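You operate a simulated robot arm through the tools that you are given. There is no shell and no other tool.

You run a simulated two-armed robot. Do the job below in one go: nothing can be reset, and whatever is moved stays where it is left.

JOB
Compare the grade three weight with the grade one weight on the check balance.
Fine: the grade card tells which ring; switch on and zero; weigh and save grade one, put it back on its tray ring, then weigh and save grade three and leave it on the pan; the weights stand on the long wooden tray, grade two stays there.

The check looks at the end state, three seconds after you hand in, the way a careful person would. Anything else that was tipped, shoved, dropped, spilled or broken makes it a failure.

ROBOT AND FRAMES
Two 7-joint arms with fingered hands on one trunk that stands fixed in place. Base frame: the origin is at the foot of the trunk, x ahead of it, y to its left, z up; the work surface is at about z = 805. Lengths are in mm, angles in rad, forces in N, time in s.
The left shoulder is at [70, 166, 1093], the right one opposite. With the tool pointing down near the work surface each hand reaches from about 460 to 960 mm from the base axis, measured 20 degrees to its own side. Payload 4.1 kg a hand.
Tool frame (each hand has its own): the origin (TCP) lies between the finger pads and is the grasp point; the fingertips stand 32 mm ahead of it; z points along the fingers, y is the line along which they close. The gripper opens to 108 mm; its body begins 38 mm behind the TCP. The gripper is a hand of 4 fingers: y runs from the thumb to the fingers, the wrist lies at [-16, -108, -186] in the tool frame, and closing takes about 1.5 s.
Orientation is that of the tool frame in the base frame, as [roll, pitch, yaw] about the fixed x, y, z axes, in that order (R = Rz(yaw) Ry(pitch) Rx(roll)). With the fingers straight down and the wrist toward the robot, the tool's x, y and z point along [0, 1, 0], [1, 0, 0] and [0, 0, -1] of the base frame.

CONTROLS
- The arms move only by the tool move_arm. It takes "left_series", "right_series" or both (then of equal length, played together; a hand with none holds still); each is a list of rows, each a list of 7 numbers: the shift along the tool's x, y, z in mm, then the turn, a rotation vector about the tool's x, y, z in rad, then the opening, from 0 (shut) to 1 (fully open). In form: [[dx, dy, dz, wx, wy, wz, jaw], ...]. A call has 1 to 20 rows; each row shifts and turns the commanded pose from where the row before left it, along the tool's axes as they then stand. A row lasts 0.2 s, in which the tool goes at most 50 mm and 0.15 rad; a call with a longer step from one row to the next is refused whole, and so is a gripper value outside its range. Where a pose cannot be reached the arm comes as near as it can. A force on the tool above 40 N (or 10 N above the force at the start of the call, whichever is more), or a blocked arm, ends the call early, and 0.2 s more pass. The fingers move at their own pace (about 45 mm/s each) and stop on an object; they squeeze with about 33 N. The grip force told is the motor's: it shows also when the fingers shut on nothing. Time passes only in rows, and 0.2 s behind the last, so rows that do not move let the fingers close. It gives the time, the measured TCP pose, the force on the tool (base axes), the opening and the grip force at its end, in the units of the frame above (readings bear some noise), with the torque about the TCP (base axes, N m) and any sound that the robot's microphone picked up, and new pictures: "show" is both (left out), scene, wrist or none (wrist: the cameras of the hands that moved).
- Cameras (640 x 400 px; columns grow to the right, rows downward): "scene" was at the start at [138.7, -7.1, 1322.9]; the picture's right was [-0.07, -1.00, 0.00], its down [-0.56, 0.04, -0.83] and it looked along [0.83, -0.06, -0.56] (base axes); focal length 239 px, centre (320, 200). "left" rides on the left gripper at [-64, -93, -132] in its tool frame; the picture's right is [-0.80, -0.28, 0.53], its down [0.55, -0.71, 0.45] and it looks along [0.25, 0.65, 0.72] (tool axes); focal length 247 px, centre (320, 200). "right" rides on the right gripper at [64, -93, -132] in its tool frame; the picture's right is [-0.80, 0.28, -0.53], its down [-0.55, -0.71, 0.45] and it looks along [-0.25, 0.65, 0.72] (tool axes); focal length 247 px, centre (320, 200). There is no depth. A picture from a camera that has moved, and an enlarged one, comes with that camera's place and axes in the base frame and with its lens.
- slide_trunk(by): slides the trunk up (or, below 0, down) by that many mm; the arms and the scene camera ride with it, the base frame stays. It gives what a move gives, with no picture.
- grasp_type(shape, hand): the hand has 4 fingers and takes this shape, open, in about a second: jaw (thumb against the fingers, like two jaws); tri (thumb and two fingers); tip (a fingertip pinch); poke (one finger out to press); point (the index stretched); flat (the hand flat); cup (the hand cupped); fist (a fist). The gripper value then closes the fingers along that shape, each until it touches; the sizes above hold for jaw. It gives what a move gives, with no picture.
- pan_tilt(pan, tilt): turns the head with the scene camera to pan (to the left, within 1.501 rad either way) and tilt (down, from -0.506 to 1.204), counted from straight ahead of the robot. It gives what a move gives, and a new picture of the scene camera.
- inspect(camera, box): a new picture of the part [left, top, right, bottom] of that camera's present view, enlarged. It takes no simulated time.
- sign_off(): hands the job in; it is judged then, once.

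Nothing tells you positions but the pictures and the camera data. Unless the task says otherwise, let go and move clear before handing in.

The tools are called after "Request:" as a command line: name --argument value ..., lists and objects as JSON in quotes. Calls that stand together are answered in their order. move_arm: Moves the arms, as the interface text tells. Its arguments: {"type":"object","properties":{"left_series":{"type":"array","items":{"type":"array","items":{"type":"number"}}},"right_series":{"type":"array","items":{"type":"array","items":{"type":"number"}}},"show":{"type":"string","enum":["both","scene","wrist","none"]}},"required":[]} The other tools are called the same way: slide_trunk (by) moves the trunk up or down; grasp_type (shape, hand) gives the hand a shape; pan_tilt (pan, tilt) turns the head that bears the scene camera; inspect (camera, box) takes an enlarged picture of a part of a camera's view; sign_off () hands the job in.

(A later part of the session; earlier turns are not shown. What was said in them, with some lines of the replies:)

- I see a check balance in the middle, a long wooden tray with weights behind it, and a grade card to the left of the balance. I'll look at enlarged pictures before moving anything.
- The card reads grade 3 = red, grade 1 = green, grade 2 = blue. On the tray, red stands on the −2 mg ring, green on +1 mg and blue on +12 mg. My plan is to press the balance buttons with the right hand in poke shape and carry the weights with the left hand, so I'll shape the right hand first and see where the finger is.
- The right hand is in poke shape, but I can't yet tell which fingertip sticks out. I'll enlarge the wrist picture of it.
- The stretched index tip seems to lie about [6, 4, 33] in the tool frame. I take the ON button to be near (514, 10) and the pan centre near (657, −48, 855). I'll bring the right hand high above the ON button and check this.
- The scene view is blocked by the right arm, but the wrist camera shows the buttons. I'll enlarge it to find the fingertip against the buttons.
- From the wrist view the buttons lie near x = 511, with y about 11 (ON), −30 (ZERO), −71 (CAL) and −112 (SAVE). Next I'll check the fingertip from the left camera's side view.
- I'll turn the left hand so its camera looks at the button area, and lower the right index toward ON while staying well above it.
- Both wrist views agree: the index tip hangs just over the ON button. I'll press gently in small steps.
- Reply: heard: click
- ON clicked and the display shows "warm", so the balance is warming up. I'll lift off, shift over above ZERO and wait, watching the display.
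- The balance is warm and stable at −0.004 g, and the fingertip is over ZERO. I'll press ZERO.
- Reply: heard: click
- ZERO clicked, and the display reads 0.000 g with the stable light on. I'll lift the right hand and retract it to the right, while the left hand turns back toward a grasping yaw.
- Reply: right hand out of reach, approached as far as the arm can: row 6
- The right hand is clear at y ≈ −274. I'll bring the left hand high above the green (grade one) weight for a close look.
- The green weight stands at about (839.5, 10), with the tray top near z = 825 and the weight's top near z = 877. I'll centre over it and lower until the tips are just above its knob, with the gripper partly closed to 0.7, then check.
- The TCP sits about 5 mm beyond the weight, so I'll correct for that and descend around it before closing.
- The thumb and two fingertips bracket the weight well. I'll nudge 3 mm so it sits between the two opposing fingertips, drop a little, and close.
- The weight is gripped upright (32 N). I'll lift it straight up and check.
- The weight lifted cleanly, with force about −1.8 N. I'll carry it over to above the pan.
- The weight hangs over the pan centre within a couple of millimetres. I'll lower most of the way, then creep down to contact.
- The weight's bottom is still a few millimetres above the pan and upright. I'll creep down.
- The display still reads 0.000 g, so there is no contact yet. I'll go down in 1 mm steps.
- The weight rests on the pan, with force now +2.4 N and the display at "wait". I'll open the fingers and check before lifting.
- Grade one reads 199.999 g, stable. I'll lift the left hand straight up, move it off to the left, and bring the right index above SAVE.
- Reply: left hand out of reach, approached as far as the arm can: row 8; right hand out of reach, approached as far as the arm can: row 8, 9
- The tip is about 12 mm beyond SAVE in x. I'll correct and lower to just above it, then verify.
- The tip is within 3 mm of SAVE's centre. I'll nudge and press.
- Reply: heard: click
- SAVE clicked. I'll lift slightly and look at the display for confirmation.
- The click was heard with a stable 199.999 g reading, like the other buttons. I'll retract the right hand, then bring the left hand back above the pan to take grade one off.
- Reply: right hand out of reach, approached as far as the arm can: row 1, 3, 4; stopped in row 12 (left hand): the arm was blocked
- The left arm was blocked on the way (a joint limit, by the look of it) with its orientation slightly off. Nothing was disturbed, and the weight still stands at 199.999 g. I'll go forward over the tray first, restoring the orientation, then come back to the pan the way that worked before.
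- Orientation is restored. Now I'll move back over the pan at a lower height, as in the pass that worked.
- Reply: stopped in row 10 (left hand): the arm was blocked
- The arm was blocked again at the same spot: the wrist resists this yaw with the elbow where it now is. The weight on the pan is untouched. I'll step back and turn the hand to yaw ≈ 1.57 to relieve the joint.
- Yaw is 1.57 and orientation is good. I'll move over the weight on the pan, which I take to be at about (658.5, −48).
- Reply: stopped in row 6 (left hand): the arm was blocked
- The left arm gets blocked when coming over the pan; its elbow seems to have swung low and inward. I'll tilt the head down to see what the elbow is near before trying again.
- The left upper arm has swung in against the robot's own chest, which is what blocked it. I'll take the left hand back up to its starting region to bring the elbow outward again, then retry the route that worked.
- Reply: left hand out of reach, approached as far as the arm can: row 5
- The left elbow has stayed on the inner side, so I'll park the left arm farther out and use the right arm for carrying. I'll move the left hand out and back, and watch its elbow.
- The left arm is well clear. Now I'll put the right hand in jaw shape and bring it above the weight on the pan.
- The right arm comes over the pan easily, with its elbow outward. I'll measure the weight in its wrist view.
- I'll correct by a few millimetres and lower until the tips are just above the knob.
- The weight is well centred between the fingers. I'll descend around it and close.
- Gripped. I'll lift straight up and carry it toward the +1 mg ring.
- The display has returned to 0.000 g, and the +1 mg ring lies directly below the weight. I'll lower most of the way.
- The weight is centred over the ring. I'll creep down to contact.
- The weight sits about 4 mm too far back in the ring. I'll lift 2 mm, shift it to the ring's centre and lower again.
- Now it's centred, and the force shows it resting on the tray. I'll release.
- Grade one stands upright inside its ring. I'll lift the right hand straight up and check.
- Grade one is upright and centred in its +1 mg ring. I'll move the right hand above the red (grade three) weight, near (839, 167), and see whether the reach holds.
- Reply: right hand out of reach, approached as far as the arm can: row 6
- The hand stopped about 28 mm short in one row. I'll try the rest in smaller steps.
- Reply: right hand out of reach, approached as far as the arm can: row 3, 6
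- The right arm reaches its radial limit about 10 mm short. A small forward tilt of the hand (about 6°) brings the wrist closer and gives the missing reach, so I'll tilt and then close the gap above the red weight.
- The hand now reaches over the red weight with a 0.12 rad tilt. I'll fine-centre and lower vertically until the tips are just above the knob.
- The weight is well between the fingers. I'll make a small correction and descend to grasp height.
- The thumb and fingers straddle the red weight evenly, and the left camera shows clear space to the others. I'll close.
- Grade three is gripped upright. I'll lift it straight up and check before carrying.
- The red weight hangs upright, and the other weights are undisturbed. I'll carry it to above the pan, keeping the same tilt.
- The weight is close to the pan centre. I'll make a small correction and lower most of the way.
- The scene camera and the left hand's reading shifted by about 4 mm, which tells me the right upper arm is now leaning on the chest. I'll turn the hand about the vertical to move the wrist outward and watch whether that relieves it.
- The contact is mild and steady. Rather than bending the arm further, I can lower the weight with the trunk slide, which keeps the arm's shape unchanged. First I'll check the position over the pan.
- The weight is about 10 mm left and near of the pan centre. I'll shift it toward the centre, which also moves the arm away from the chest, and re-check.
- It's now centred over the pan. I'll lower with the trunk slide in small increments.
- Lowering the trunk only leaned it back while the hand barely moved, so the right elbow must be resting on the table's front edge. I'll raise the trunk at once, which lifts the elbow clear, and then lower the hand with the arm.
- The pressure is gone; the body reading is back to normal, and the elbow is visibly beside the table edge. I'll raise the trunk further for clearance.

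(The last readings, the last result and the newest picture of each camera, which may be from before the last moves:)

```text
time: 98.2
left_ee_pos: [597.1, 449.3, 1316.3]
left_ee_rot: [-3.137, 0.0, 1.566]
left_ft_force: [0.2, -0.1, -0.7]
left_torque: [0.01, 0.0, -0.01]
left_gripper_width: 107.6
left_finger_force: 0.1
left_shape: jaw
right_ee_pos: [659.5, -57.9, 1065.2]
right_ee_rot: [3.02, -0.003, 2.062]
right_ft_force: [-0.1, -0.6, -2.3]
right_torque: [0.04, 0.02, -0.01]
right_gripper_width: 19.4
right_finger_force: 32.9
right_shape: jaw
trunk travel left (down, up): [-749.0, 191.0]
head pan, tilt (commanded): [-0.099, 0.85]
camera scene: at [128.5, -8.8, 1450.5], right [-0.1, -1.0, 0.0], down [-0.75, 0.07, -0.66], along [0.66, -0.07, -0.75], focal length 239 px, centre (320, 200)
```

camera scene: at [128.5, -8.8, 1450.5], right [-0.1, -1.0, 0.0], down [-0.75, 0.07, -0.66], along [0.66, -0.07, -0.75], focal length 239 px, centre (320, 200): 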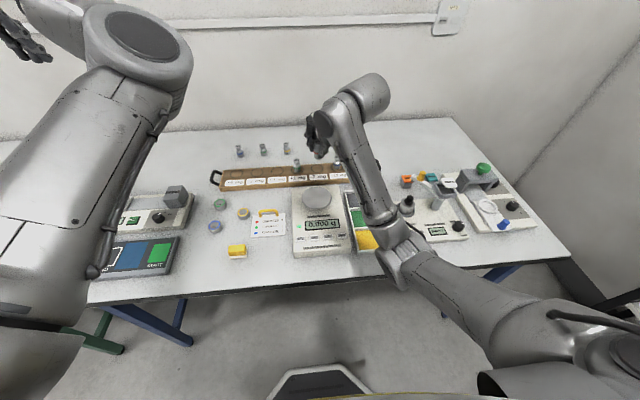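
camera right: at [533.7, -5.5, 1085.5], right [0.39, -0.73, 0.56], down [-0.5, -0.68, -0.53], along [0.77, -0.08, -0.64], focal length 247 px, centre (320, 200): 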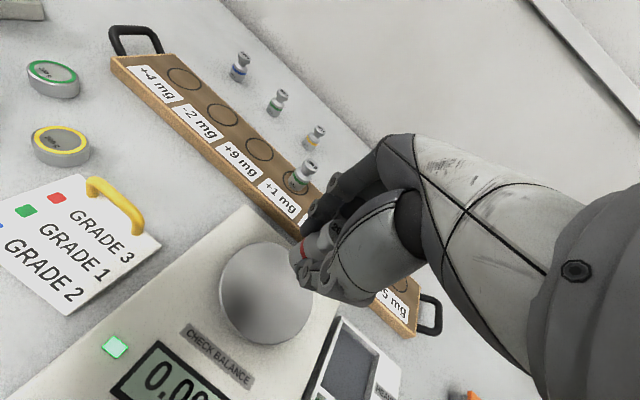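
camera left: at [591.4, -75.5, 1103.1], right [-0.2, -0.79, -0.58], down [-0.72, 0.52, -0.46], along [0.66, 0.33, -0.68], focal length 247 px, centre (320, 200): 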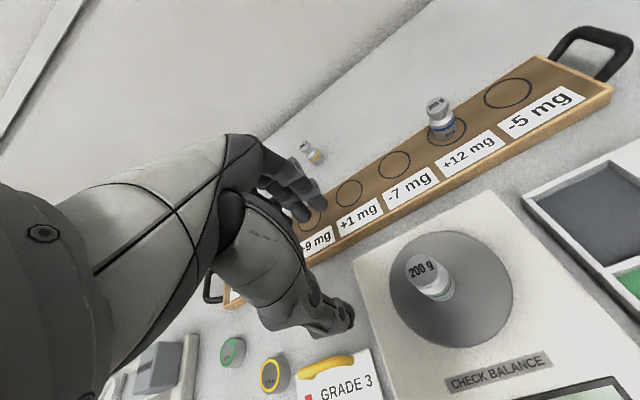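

There is plenty of clearance now. I'll lower the hand with the arm to about 35 mm above contact and re-measure.

Request:
move_arm --right_series '[[0, -1.2, 10, 0, 0, 0, 0], [0, -1.75, 14.5, 0, 0, 0, 0], [0, -1.75, 14.5, 0, 0, 0, 0], [0, -1.75, 14.5, 0, 0, 0, 0], [0, -1.75, 14.5, 0, 0, 0, 0], [0, -1.75, 14.5, 0, 0, 0, 0], [0, -1.75, 14.5, 0, 0, 0, 0], [0, -1.75, 14.5, 0, 0, 0, 0], [0, -1.2, 10, 0, 0, 0, 0], [0, -0.6, 5, 0, 0, 0, 0], [0, 0, 0, 0, 0, 0, 0]]' --show "both"

Request:
inspect --camera "scene" --box '[270, 150, 360, 250]'

Request:
inspect --camera "right" --box '[200, 160, 400, 340]'

```text
time: 100.5
left_ee_pos: [597.5, 450.6, 1316.9]
left_ee_rot: [-3.137, -0.001, 1.569]
left_ft_force: [0.5, -0.1, -0.5]
left_torque: [-0.02, 0.0, 0.0]
left_gripper_width: 107.9
left_finger_force: 0.0
left_shape: jaw
right_ee_pos: [659.8, -58.5, 938.0]
right_ee_rot: [3.021, 0.001, 2.06]
right_ft_force: [0.4, 0.3, -2.4]
right_torque: [0.01, 0.01, 0.04]
right_gripper_width: 19.6
right_finger_force: 33.3
right_shape: jaw
trunk travel left (down, up): [-749.0, 191.0]
head pan, tilt (commanded): [-0.099, 0.85]
camera scene: at [128.5, -8.8, 1450.5], right [-0.1, -1.0, 0.0], down [-0.75, 0.07, -0.66], along [0.66, -0.07, -0.75], focal length 239 px, centre (320, 200)
camera right: at [534.0, -51.2, 1056.1], right [0.57, -0.6, 0.56], down [-0.31, -0.79, -0.53], along [0.76, 0.12, -0.64], focal length 247 px, centre (320, 200)
```

scene: 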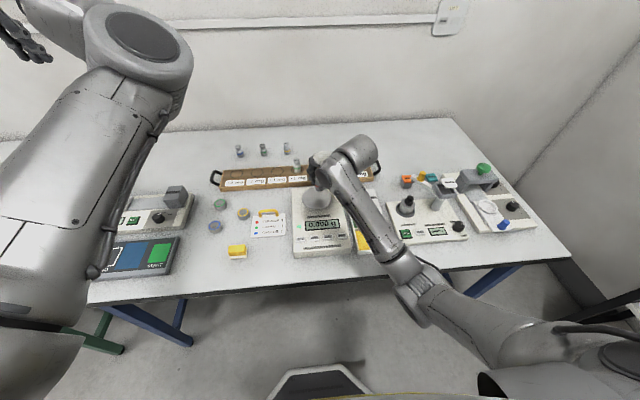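
right: 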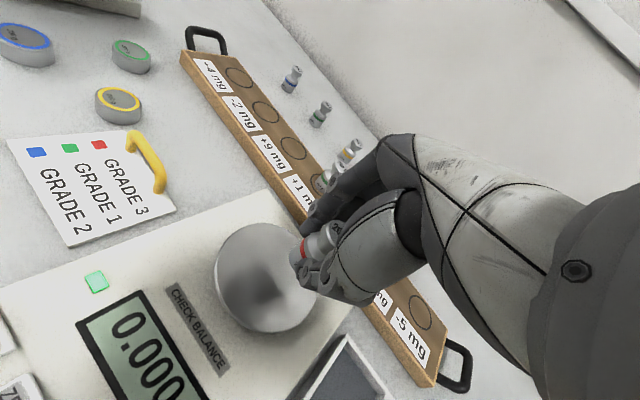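

```text
4.00 times, centred on (315, 200) of scene
camera zoom: at [128.5, -8.8, 1450.5], right [-0.1, -1.0, 0.0], down [-0.75, 0.07, -0.66], along [0.66, -0.07, -0.75], focal length 956 px, centre (340, 200)
```

zoom: 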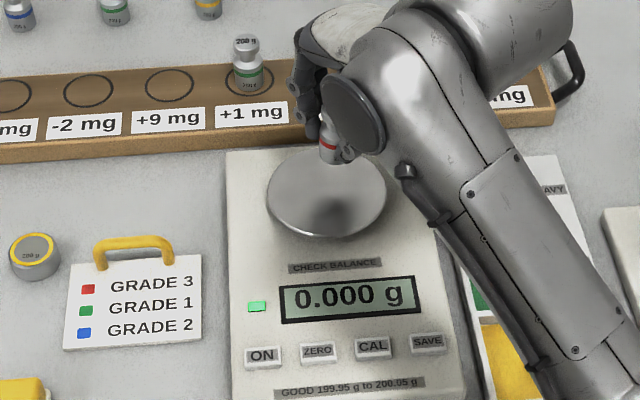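

```text
2.22 times, centred on (300, 250) of right
camera zoom: at [534.0, -51.2, 1056.1], right [0.57, -0.6, 0.56], down [-0.31, -0.79, -0.53], along [0.76, 0.12, -0.64], focal length 549 px, centre (364, 89)
```

zoom: 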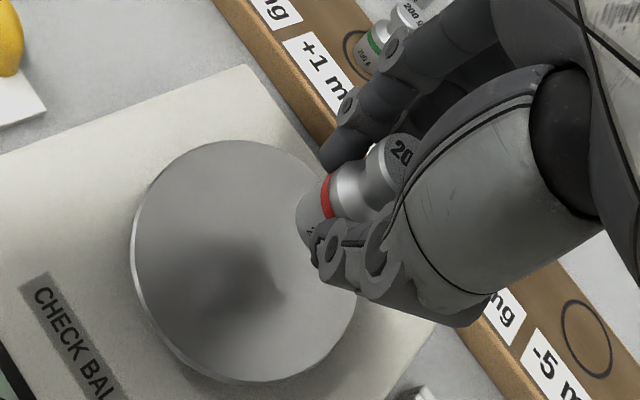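

The weight is within several millimetres of the pan centre. I'll correct and lower nearly to contact.

Request:
move_arm --right_series '[[3.6, -1.5, -0.2, 0, 0, 0, 0], [3.6, -1.5, -0.2, 0, 0, 0, 0], [0, -1.2, 10, 0, 0, 0, 0], [0, -1.0, 8, 0, 0, 0, 0], [0, -0.6, 5, 0, 0, 0, 0], [0, -0.4, 3, 0, 0, 0, 0], [0, 0, 0, 0, 0, 0, 0]]' --show "none"

Request:
inspect --camera "scene" --box '[280, 165, 350, 235]'

```text
time: 102.2
left_ee_pos: [597.0, 449.1, 1317.5]
left_ee_rot: [-3.138, 0.002, 1.566]
left_ft_force: [0.1, 0.4, -1.0]
left_torque: [-0.02, -0.01, -0.03]
left_gripper_width: 107.7
left_finger_force: 0.1
left_shape: jaw
right_ee_pos: [652.3, -51.5, 910.4]
right_ee_rot: [3.022, 0.001, 2.061]
right_ft_force: [-0.1, 0.6, -2.9]
right_torque: [-0.01, 0.01, -0.01]
right_gripper_width: 19.6
right_finger_force: 33.0
right_shape: jaw
trunk travel left (down, up): [-749.0, 191.0]
head pan, tilt (commanded): [-0.099, 0.85]
```

```text
5.71 times, centred on (315, 200) of scene
camera zoom: at [128.5, -8.7, 1450.5], right [-0.1, -1.0, 0.0], down [-0.75, 0.07, -0.66], along [0.66, -0.07, -0.75], focal length 1366 px, centre (349, 200)
```

zoom: 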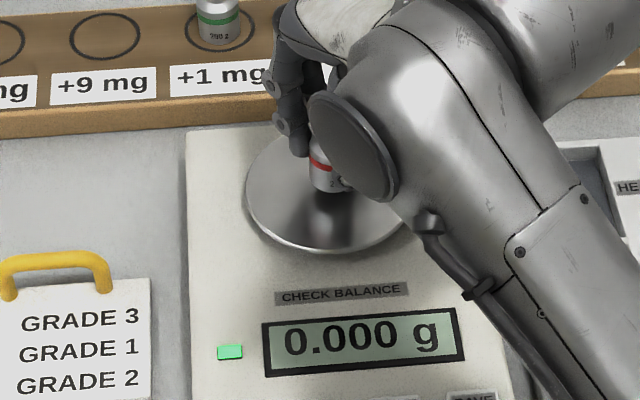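

Centred; the display still reads zero and the body isn't loaded. I'll creep down to contact.

Request:
move_arm --right_series '[[0, -0.25, 2, 0, 0, 0, 0], [0, -0.25, 2, 0, 0, 0, 0], [0, -0.18, 1.5, 0, 0, 0, 0], [0, -0.12, 1, 0, 0, 0, 0], [0, 0, 0, 0, 0, 0, 0]]' --show "none"

Request:
inspect --camera "scene" --box '[280, 165, 350, 235]'

```text
time: 103.3
left_ee_pos: [597.1, 449.7, 1318.6]
left_ee_rot: [-3.137, 0.001, 1.567]
left_ft_force: [-1.4, -0.3, 1.0]
left_torque: [-0.01, -0.03, 0.0]
left_gripper_width: 107.8
left_finger_force: 0.0
left_shape: jaw
right_ee_pos: [653.1, -50.7, 904.0]
right_ee_rot: [3.024, 0.0, 2.061]
right_ft_force: [-0.6, 0.6, -2.1]
right_torque: [0.02, 0.02, -0.01]
right_gripper_width: 19.7
right_finger_force: 33.0
right_shape: jaw
trunk travel left (down, up): [-749.0, 191.0]
head pan, tilt (commanded): [-0.099, 0.85]
```

```text
5.71 times, centred on (315, 200) of scene
camera zoom: at [128.5, -8.8, 1450.5], right [-0.1, -1.0, 0.0], down [-0.75, 0.07, -0.66], along [0.66, -0.07, -0.75], focal length 1366 px, centre (349, 200)
```

zoom: 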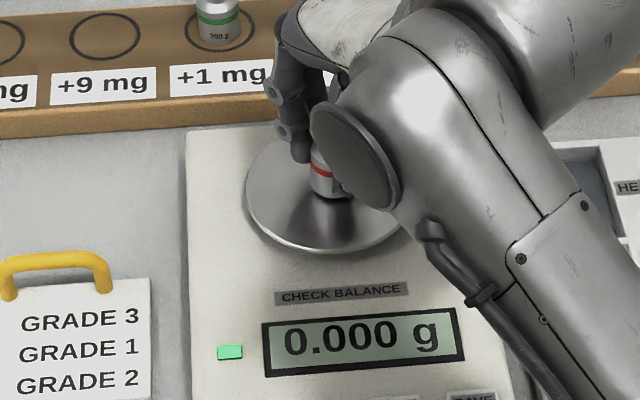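

Request:
move_arm --right_series '[[0, -0.12, 1, 0, 0, 0, 0], [0, -0.12, 1, 0, 0, 0, 0], [0, -0.1, 0.8, 0, 0, 0, 0], [0, 0, 0, 0, 0, 0, 0]]' --show "none"

Request:
inspect --camera "scene" --box '[280, 165, 350, 235]'

```text
time: 104.3
left_ee_pos: [597.2, 450.2, 1317.5]
left_ee_rot: [-3.139, 0.0, 1.566]
left_ft_force: [0.6, -0.2, 0.8]
left_torque: [0.02, 0.02, -0.04]
left_gripper_width: 107.7
left_finger_force: 0.0
left_shape: jaw
right_ee_pos: [653.5, -52.0, 903.4]
right_ee_rot: [3.02, 0.002, 2.063]
right_ft_force: [-0.6, -0.9, -1.8]
right_torque: [-0.01, 0.0, -0.01]
right_gripper_width: 19.7
right_finger_force: 32.9
right_shape: jaw
trunk travel left (down, up): [-749.0, 191.0]
head pan, tilt (commanded): [-0.099, 0.85]
```

```text
5.71 times, centred on (315, 200) of scene
camera zoom: at [128.5, -8.8, 1450.5], right [-0.1, -1.0, 0.0], down [-0.75, 0.07, -0.66], along [0.66, -0.07, -0.75], focal length 1366 px, centre (349, 200)
```

zoom: 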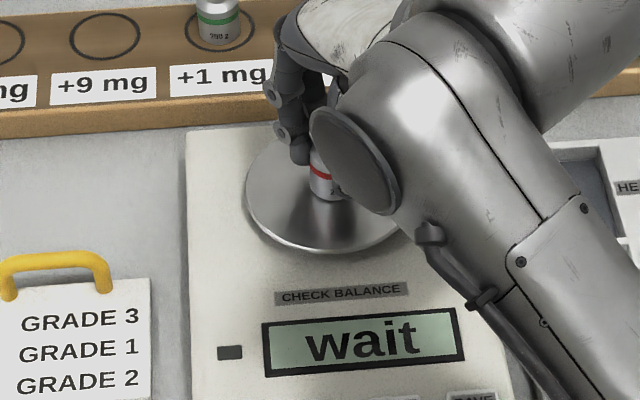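

The display shows "wait", so the weight has touched the pan. I'll go half a millimetre more and release gently.

Request:
move_arm --right_series '[[0, -0.08, 0.7, 0, 0, 0, 0], [0, 0, 0, 0, 0, 0, 0], [0, 0, 0, 0, 0, 0, 0.15], [0, 0, 0, 0, 0, 0, 0.22], [0, 0, 0, 0, 0, 0, 0.3], [0, 0, 0, 0, 0, 0, 0.4], [0, 0, 0, 0, 0, 0, 0.5], [0, 0, 0, 0, 0, 0, 0.6], [0, 0, 0, 0, 0, 0, 0.7], [0, 0, 0, 0, 0, 0, 0.7]]' --show "none"

Request:
inspect --camera "scene" --box '[280, 165, 350, 235]'

Request:
inspect --camera "right" --box '[200, 160, 400, 340]'

```text
time: 106.5
left_ee_pos: [596.3, 449.5, 1317.7]
left_ee_rot: [-3.139, 0.001, 1.568]
left_ft_force: [0.6, 0.8, 0.6]
left_torque: [0.0, 0.01, -0.02]
left_gripper_width: 107.7
left_finger_force: 0.1
left_shape: jaw
right_ee_pos: [652.9, -51.6, 902.9]
right_ee_rot: [3.022, -0.001, 2.06]
right_ft_force: [0.0, -0.5, 0.7]
right_torque: [0.02, 0.01, 0.0]
right_gripper_width: 75.1
right_finger_force: 0.0
right_shape: jaw
trunk travel left (down, up): [-749.0, 191.0]
head pan, tilt (commanded): [-0.099, 0.85]
```

```text
5.71 times, centred on (315, 200) of scene
camera zoom: at [128.2, -8.8, 1450.6], right [-0.1, -1.0, 0.0], down [-0.75, 0.07, -0.66], along [0.66, -0.07, -0.75], focal length 1366 px, centre (349, 200)
```

zoom: 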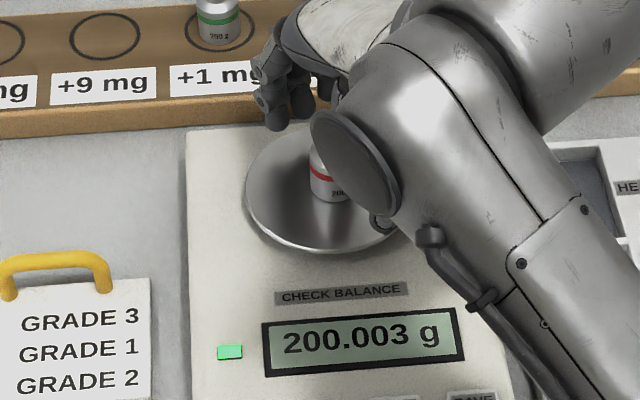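

```text
2.22 times, centred on (300, 250) of right
camera zoom: at [527.2, -44.7, 1020.6], right [0.57, -0.6, 0.56], down [-0.31, -0.79, -0.53], along [0.76, 0.12, -0.64], focal length 549 px, centre (364, 89)
```

zoom: 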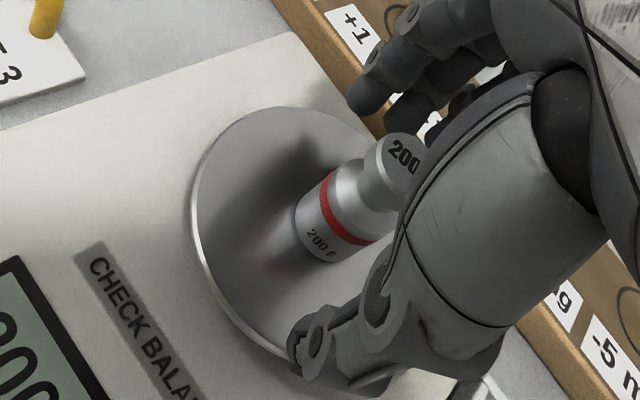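

Grade three reads 200.003 g, stable and upright. I'll lift the hand straight up and away.

Request:
move_arm --right_series '[[0, 1, -8, 0, 0, 0, 0.7], [0, 1.4, -12, 0, 0, 0, 0.7], [0, 1.8, -15, 0, 0, 0, 0.7], [0, 2.4, -20, 0, 0, 0, 0.7], [0, 2.4, -20, 0, 0, 0, 0.7], [0, 3, -25, 0, 0, 0, 0.7], [0, 2.4, -20, 0, 0, 0, 0.7], [0, 0, 0, 0, 0, 0, 0.7]]' --show "both"

Request:
inspect --camera "right" --box '[160, 160, 400, 360]'

```text
time: 108.3
left_ee_pos: [596.4, 449.8, 1317.1]
left_ee_rot: [-3.138, -0.001, 1.568]
left_ft_force: [-0.6, 0.4, -0.4]
left_torque: [0.0, -0.03, 0.03]
left_gripper_width: 107.7
left_finger_force: 0.3
left_shape: jaw
right_ee_pos: [653.9, -53.8, 1024.1]
right_ee_rot: [3.02, -0.001, 2.061]
right_ft_force: [0.3, 0.2, -0.2]
right_torque: [-0.02, 0.01, -0.05]
right_gripper_width: 75.4
right_finger_force: 0.0
right_shape: jaw
trunk travel left (down, up): [-749.0, 191.0]
head pan, tilt (commanded): [-0.099, 0.85]
camera scene: at [128.2, -8.8, 1450.6], right [-0.1, -1.0, 0.0], down [-0.75, 0.07, -0.66], along [0.66, -0.07, -0.75], focal length 239 px, centre (320, 200)
camera right: at [528.9, -46.9, 1142.7], right [0.57, -0.6, 0.56], down [-0.31, -0.79, -0.53], along [0.76, 0.12, -0.64], focal length 247 px, centre (320, 200)
```

scene: 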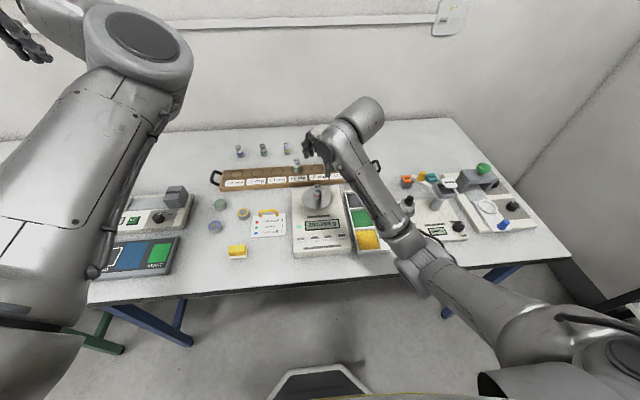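
right: 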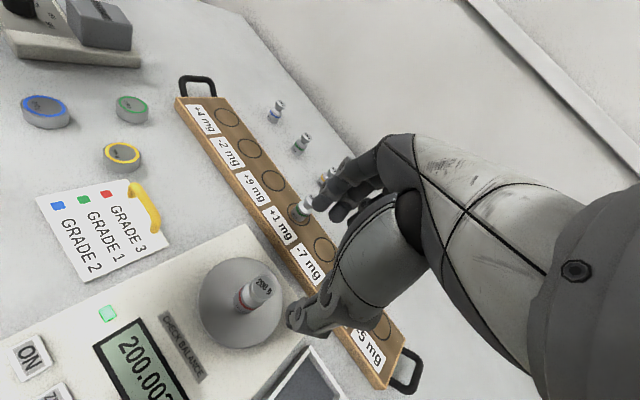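

```text
2.00 times, centred on (280, 260) of right
camera zoom: at [528.9, -46.9, 1142.7], right [0.57, -0.6, 0.56], down [-0.31, -0.79, -0.53], along [0.76, 0.12, -0.64], focal length 494 px, centre (400, 80)
```

zoom: 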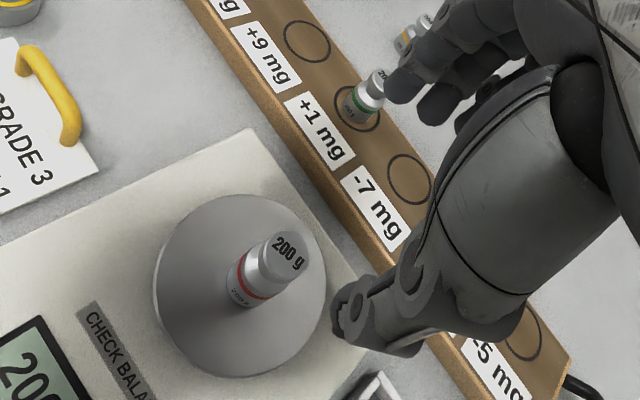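

The weight stands on the pan and the hand is clear. I'll straighten the hand, move it back to the right, and put it in poke shape for SAVE.

Request:
move_arm --right_series '[[0, 0, -5, 0.06, 0, 0, 0.7], [0, 0, -5, 0.06, 0, 0, 0.7], [-14.8, -23.2, -5, 0, 0, 0, 0.7], [-14.8, -23.2, -5, 0, 0, 0, 0.7], [-14.8, -23.2, -5, 0, 0, 0, 0.7], [-14.8, -23.2, -5, 0, 0, 0, 0.7], [0, 0, 0, 0, 0, 0, 0.7]]' --show "none"

Request:
grasp_type --hand "right" --shape "poke"

Request:
inspect --camera "scene" --box '[200, 100, 520, 300]'

```text
time: 110.0
left_ee_pos: [597.3, 450.1, 1316.0]
left_ee_rot: [-3.139, 0.001, 1.567]
left_ft_force: [0.3, 0.0, -0.9]
left_torque: [0.02, 0.01, 0.01]
left_gripper_width: 107.9
left_finger_force: 0.0
left_shape: jaw
right_ee_pos: [594.1, -148.8, 1053.0]
right_ee_rot: [-3.141, 0.001, 2.06]
right_ft_force: [-0.3, -0.4, -0.5]
right_torque: [-0.03, -0.05, 0.01]
right_gripper_width: 75.4
right_finger_force: 0.1
right_shape: jaw
trunk travel left (down, up): [-749.0, 191.0]
head pan, tilt (commanded): [-0.099, 0.85]
```

```text
time: 110.8
left_ee_pos: [596.7, 450.3, 1318.0]
left_ee_rot: [-3.139, -0.002, 1.568]
left_ft_force: [0.1, 0.5, 0.1]
left_torque: [-0.01, 0.01, 0.01]
left_gripper_width: 107.8
left_finger_force: 0.0
left_shape: jaw
right_ee_pos: [595.7, -151.8, 1053.5]
right_ee_rot: [-3.141, -0.001, 2.061]
right_ft_force: [0.1, 0.6, 0.3]
right_torque: [-0.03, -0.02, -0.01]
right_gripper_width: 0.2
right_finger_force: 0.0
right_shape: poke
trunk travel left (down, up): [-749.0, 191.0]
head pan, tilt (commanded): [-0.099, 0.85]
```

```text
2.00 times, centred on (360, 200) of scene
camera zoom: at [128.1, -9.0, 1450.6], right [-0.1, -1.0, 0.0], down [-0.75, 0.07, -0.66], along [0.66, -0.07, -0.75], focal length 478 px, centre (240, 200)
```

zoom: 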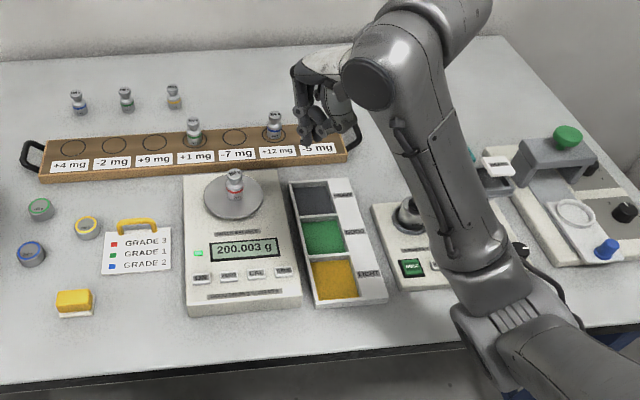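

All weights are in place, and the pan reads a stable 200.003 g. I'll turn the wrist outward (yaw ≈ 2.4) so the elbow stays clear, and bring the finger above SAVE.

Request:
move_arm --right_series '[[0, 0, 0, 0, 0, -0.12, 1], [0, 0, 0, 0, 0, -0.12, 1], [0, 0, 0, 0, 0, -0.1, 1], [16.8, -6.1, 10, 0, 0, 0, 1], [16.8, -6.1, 15, 0, 0, 0, 1], [16.8, -6.1, 20, 0, 0, 0, 1], [16.8, -6.1, 24, 0, 0, 0, 1], [16.8, -6.1, 24, 0, 0, 0, 1], [0, 0, 0, 0, 0, 0, 1]]' --show "both"

Request:
inspect --camera "right" --box '[160, 140, 400, 340]'

Request:
inspect --camera "scene" --box '[260, 160, 420, 280]'

```text
time: 112.8
left_ee_pos: [597.1, 448.7, 1316.3]
left_ee_rot: [-3.136, -0.001, 1.567]
left_ft_force: [0.1, -0.1, 1.0]
left_torque: [0.01, 0.01, 0.06]
left_gripper_width: 107.8
left_finger_force: 0.1
left_shape: jaw
right_ee_pos: [513.5, -115.7, 960.4]
right_ee_rot: [3.141, 0.0, 2.402]
right_ft_force: [0.1, -0.5, 0.0]
right_torque: [0.01, -0.02, -0.04]
right_gripper_width: 0.0
right_finger_force: 0.1
right_shape: poke
trunk travel left (down, up): [-749.0, 191.0]
head pan, tilt (commanded): [-0.099, 0.85]
camera scene: at [128.5, -8.7, 1450.5], right [-0.1, -1.0, 0.0], down [-0.75, 0.07, -0.66], along [0.66, -0.07, -0.75], focal length 239 px, centre (320, 200)
camera right: at [404.0, -139.2, 1091.8], right [0.78, -0.33, 0.53], down [-0.07, -0.89, -0.45], along [0.62, 0.31, -0.72], focal length 247 px, centre (320, 200)
```

scene: 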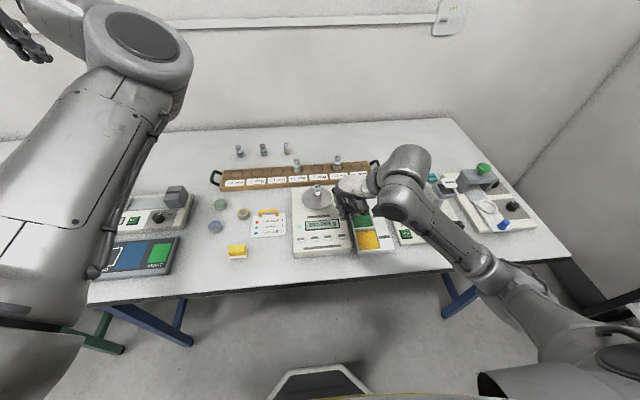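
right: 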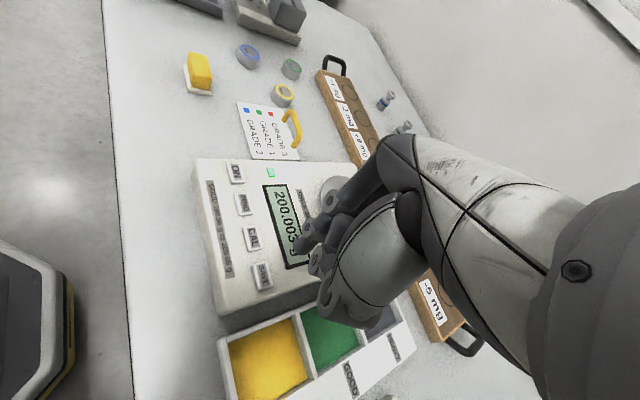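

```text
2.00 times, centred on (280, 240) of right
camera zoom: at [404.0, -139.2, 1091.8], right [0.78, -0.33, 0.53], down [-0.07, -0.89, -0.45], along [0.62, 0.31, -0.72], focal length 494 px, centre (400, 120)
```

zoom: 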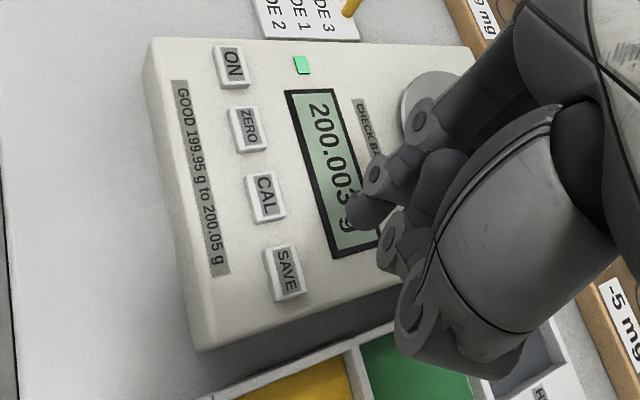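

```text
3.33 times, centred on (340, 220) of scene
camera zoom: at [128.5, -8.7, 1450.5], right [-0.1, -1.0, 0.0], down [-0.75, 0.07, -0.66], along [0.66, -0.07, -0.75], focal length 797 px, centre (253, 133)
```

zoom: 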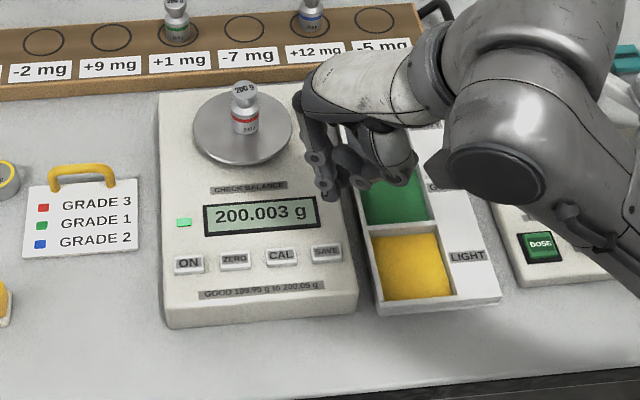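

No loading on the body, and the finger is close to SAVE's column. I'll lower to about 20 mm above it and re-measure.

Request:
move_arm --right_series '[[-1.5, -2, 13, 0, 0, 0, 1], [0, 0, 16, 0, 0, 0, 1], [0, 0, 16, 0, 0, 0, 1], [0, 0, 12, 0, 0, 0, 1], [0, 0, 6, 0, 0, 0, 1], [0, 0, 0, 0, 0, 0, 1]]' --show "none"

Request:
inspect --camera "right" --box '[180, 140, 400, 340]'

Request:
inspect --camera "scene" --box '[280, 180, 380, 260]'

```text
time: 114.2
left_ee_pos: [596.2, 449.0, 1318.5]
left_ee_rot: [-3.14, -0.002, 1.568]
left_ft_force: [0.1, -0.4, -0.3]
left_torque: [-0.04, 0.03, -0.02]
left_gripper_width: 107.6
left_finger_force: 0.0
left_shape: jaw
right_ee_pos: [514.3, -117.5, 897.2]
right_ee_rot: [3.14, 0.0, 2.403]
right_ft_force: [0.4, 0.3, 0.2]
right_torque: [0.0, -0.01, 0.01]
right_gripper_width: 0.2
right_finger_force: 0.0
right_shape: poke
trunk travel left (down, up): [-749.0, 191.0]
head pan, tilt (commanded): [-0.099, 0.85]
```

```text
2.00 times, centred on (290, 240) of right
camera zoom: at [405.5, -142.0, 1028.2], right [0.78, -0.33, 0.53], down [-0.07, -0.89, -0.45], along [0.62, 0.31, -0.72], focal length 494 px, centre (380, 120)
```

zoom: 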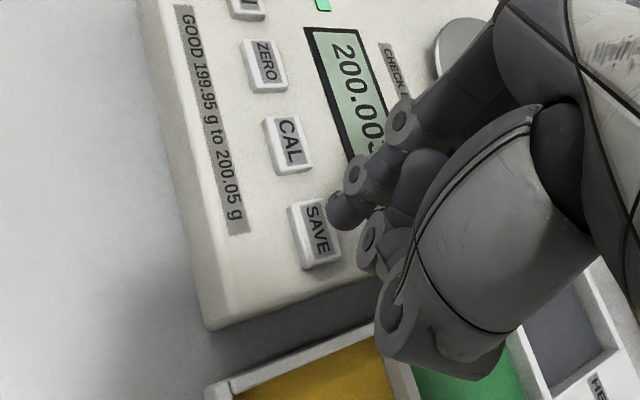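

```text
5.00 times, centred on (330, 220) of scene
camera zoom: at [128.1, -8.8, 1450.6], right [-0.1, -1.0, 0.0], down [-0.75, 0.07, -0.66], along [0.66, -0.07, -0.75], focal length 1196 px, centre (270, 100)
```

zoom: 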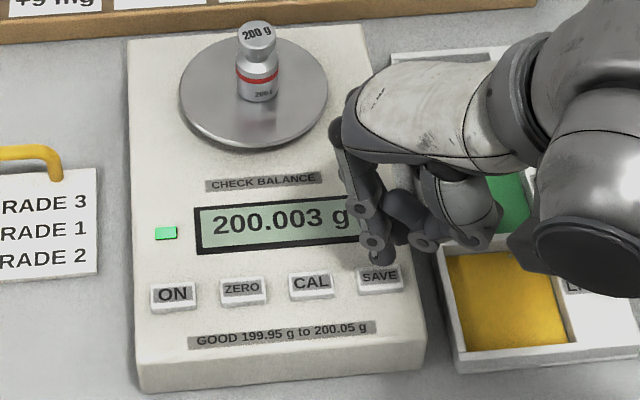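

The finger is over SAVE in both views. I'll come down close, then press in fine steps while watching the display.

Request:
move_arm --right_series '[[0, -0.5, 3, 0, 0, 0, 1], [0, 0, 3, 0, 0, 0, 1], [0, 0, 3, 0, 0, 0, 1], [0, 0, 3, 0, 0, 0, 1], [0, 0, 3, 0, 0, 0, 1], [0, 0, 1.5, 0, 0, 0, 1]]' --show "none"

Request:
inspect --camera "scene" --box '[280, 180, 380, 260]'

```text
time: 115.7
left_ee_pos: [595.9, 449.2, 1317.8]
left_ee_rot: [-3.14, 0.001, 1.568]
left_ft_force: [0.5, 0.0, 0.2]
left_torque: [0.02, 0.0, 0.03]
left_gripper_width: 107.6
left_finger_force: 0.0
left_shape: jaw
right_ee_pos: [514.5, -118.1, 880.8]
right_ee_rot: [3.141, 0.001, 2.402]
right_ft_force: [-0.2, 0.5, -0.1]
right_torque: [0.01, -0.01, 0.0]
right_gripper_width: 0.1
right_finger_force: 0.0
right_shape: poke
trunk travel left (down, up): [-749.0, 191.0]
head pan, tilt (commanded): [-0.099, 0.85]
```

```text
5.00 times, centred on (330, 220) of scene
camera zoom: at [128.2, -8.8, 1450.6], right [-0.1, -1.0, 0.0], down [-0.75, 0.07, -0.66], along [0.66, -0.07, -0.75], focal length 1196 px, centre (270, 100)
```

zoom: 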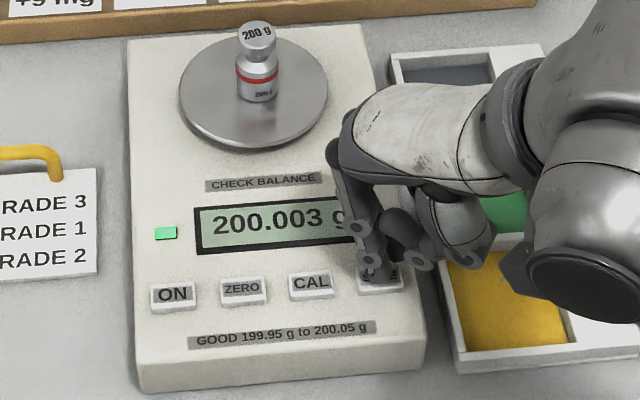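

Request:
move_arm --right_series '[[0, 0, 1.5, 0, 0, 0, 1]]' --show "none"

Request:
move_arm --right_series '[[0, 0, 1.2, 0, 0, 0, 1]]' --show "none"

Request:
inspect --camera "scene" --box '[280, 180, 380, 260]'

```text
time: 116.0
left_ee_pos: [595.7, 448.7, 1316.6]
left_ee_rot: [-3.139, 0.002, 1.567]
left_ft_force: [-0.3, 0.2, 0.2]
left_torque: [0.01, -0.03, 0.01]
left_gripper_width: 107.7
left_finger_force: 0.0
left_shape: jaw
right_ee_pos: [515.0, -118.1, 879.7]
right_ee_rot: [3.142, 0.0, 2.401]
right_ft_force: [1.0, -0.2, 1.2]
right_torque: [-0.02, 0.01, 0.0]
right_gripper_width: 0.0
right_finger_force: 0.1
right_shape: poke
trunk travel left (down, up): [-749.0, 191.0]
head pan, tilt (commanded): [-0.099, 0.85]
```

```text
time: 116.5
left_ee_pos: [597.5, 450.3, 1318.0]
left_ee_rot: [-3.138, 0.0, 1.568]
left_ft_force: [0.1, 0.3, -0.1]
left_torque: [0.01, 0.01, 0.01]
left_gripper_width: 107.5
left_finger_force: 0.0
left_shape: jaw
right_ee_pos: [514.6, -118.2, 878.5]
right_ee_rot: [3.141, 0.0, 2.403]
right_ft_force: [0.0, -0.5, 1.9]
right_torque: [0.0, -0.01, 0.01]
right_gripper_width: 0.0
right_finger_force: 0.1
right_shape: poke
trunk travel left (down, up): [-749.0, 191.0]
head pan, tilt (commanded): [-0.099, 0.85]
heard: click
```

```text
5.00 times, centred on (330, 220) of scene
camera zoom: at [128.0, -8.9, 1450.6], right [-0.1, -1.0, 0.0], down [-0.75, 0.07, -0.66], along [0.66, -0.07, -0.75], focal length 1196 px, centre (270, 100)
```

zoom: 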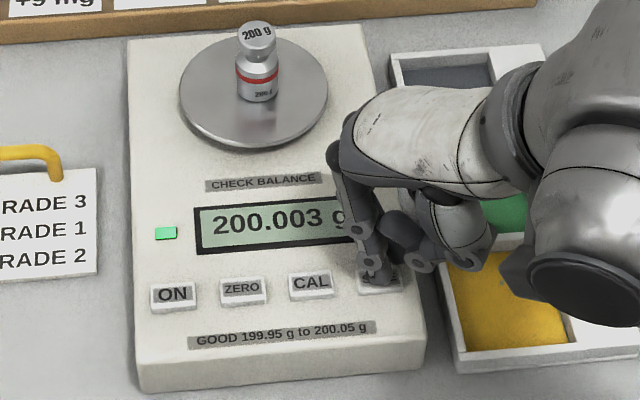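

The SAVE click was heard with the reading stable at 200.003 g. I'll lift off and retract the right hand clear.

Request:
move_arm --right_series '[[0, 0, -8, 0, 0, 0, 1], [0, 0, -20, 0, 0, 0, 1], [0, 0, -30, 0, 0, 0, 1], [0, 0, -40, 0, 0, 0, 1], [0, 0, -40, 0, 0, 0, 1], [-20, -22, -10, 0, 0, 0, 1], [-20, -22, -10, 0, 0, 0, 1], [-20, -22, 0, 0, 0, 0, 1], [-20, -22, 0, 0, 0, 0, 1], [0, 0, 0, 0, 0, 0, 1]]' --show "both"

Request:
inspect --camera "scene" --box '[200, 130, 420, 270]'

Request:
inspect --camera "scene" --box '[280, 180, 380, 260]'

```text
time: 118.7
left_ee_pos: [596.4, 450.7, 1317.2]
left_ee_rot: [-3.137, 0.001, 1.567]
left_ft_force: [-0.8, -0.2, 1.0]
left_torque: [0.03, 0.06, 0.02]
left_gripper_width: 107.7
left_finger_force: 0.1
left_shape: jaw
right_ee_pos: [514.1, -235.6, 1037.6]
right_ee_rot: [-3.14, -0.001, 2.402]
right_ft_force: [-0.2, 0.2, 0.1]
right_torque: [0.03, -0.01, -0.02]
right_gripper_width: 0.1
right_finger_force: 0.0
right_shape: poke
trunk travel left (down, up): [-749.0, 191.0]
head pan, tilt (commanded): [-0.099, 0.85]
camera scene: at [128.7, -8.1, 1450.5], right [-0.1, -1.0, 0.0], down [-0.75, 0.07, -0.66], along [0.66, -0.07, -0.75], focal length 239 px, centre (320, 200)
camera right: at [405.3, -260.4, 1167.3], right [0.78, -0.33, 0.53], down [-0.07, -0.89, -0.45], along [0.62, 0.31, -0.72], focal length 247 px, centre (320, 200)
```

scene: 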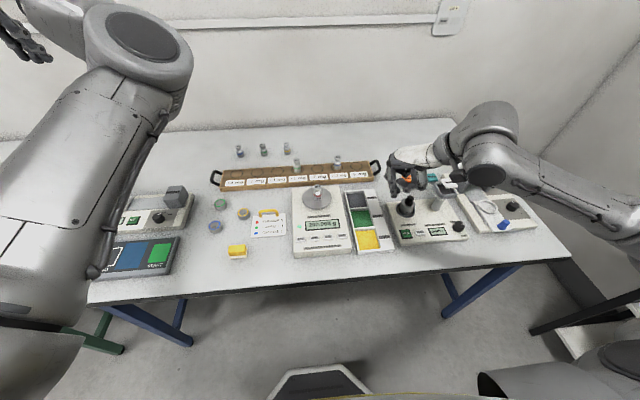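
right: 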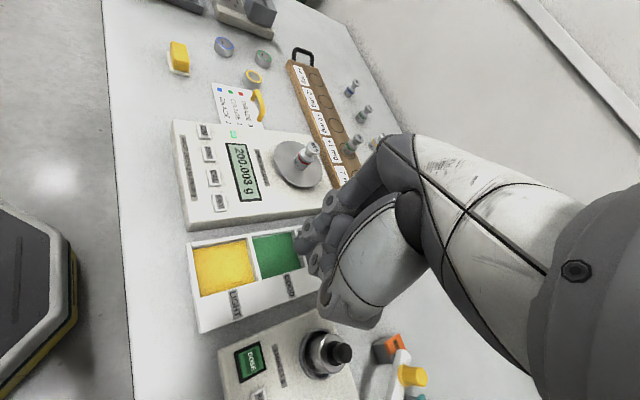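

```text
2.86 times, centred on (310, 200) of scene
camera zoom: at [128.7, -8.1, 1450.5], right [-0.1, -1.0, 0.0], down [-0.75, 0.07, -0.66], along [0.66, -0.07, -0.75], focal length 683 px, centre (349, 200)
```

zoom: 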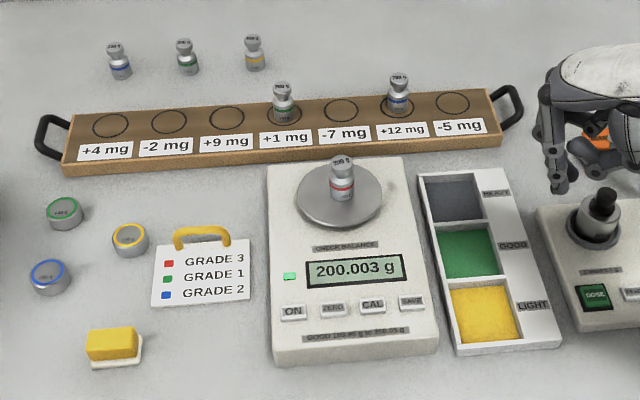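

```text
5.00 times, centred on (330, 220) of scene
camera zoom: at [128.7, -8.1, 1450.5], right [-0.1, -1.0, 0.0], down [-0.75, 0.07, -0.66], along [0.66, -0.07, -0.75], focal length 1196 px, centre (270, 100)
```

zoom: 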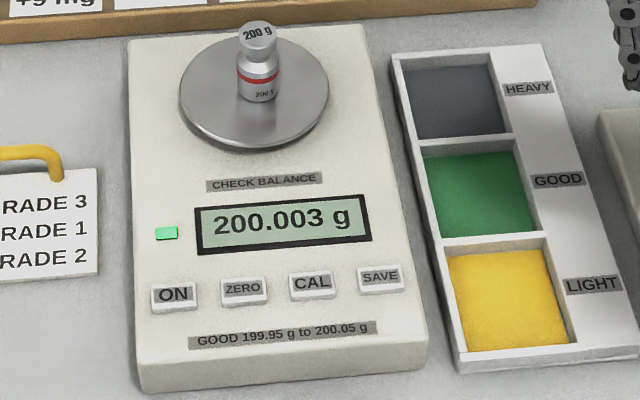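

Final state: grade one (green) is back upright on its +1 mg ring and grade two (blue) has not moved from the +12 mg ring. Grade three (red) stands on the pan at a stable 200.003 g. SAVE clicked for both readings, though the display gave no save message either time. Nothing else looks disturbed and both hands are clear, so I'm handing in.

Request:
sign_off

```text
The job is handed in.
```

I compared the two weights. Grade one (green) read 199.999 g and grade three (red) read 200.003 g, so grade three is 4 mg heavier.

- **Balance:** I switched it on and zeroed it to 0.000 g before weighing.
- **Saving:** I pressed SAVE once for each stable reading and heard the button click both times. The display showed no save message either time, so the click is my only evidence that the readings were stored.
- **Weights:** Grade one is back upright on its +1 mg ring. Grade three is standing on the pan. Grade two (blue) was not touched and is still on the +12 mg ring.
- **Arm contact:** While I was carrying grade three, the right elbow appeared to rest against the table's front edge. The trunk leaned back about 13 mm until I raised it. The weight stayed in the grip, and nothing on the table appeared to have moved.
- **Trunk:** I left it 149 mm higher than where it started.
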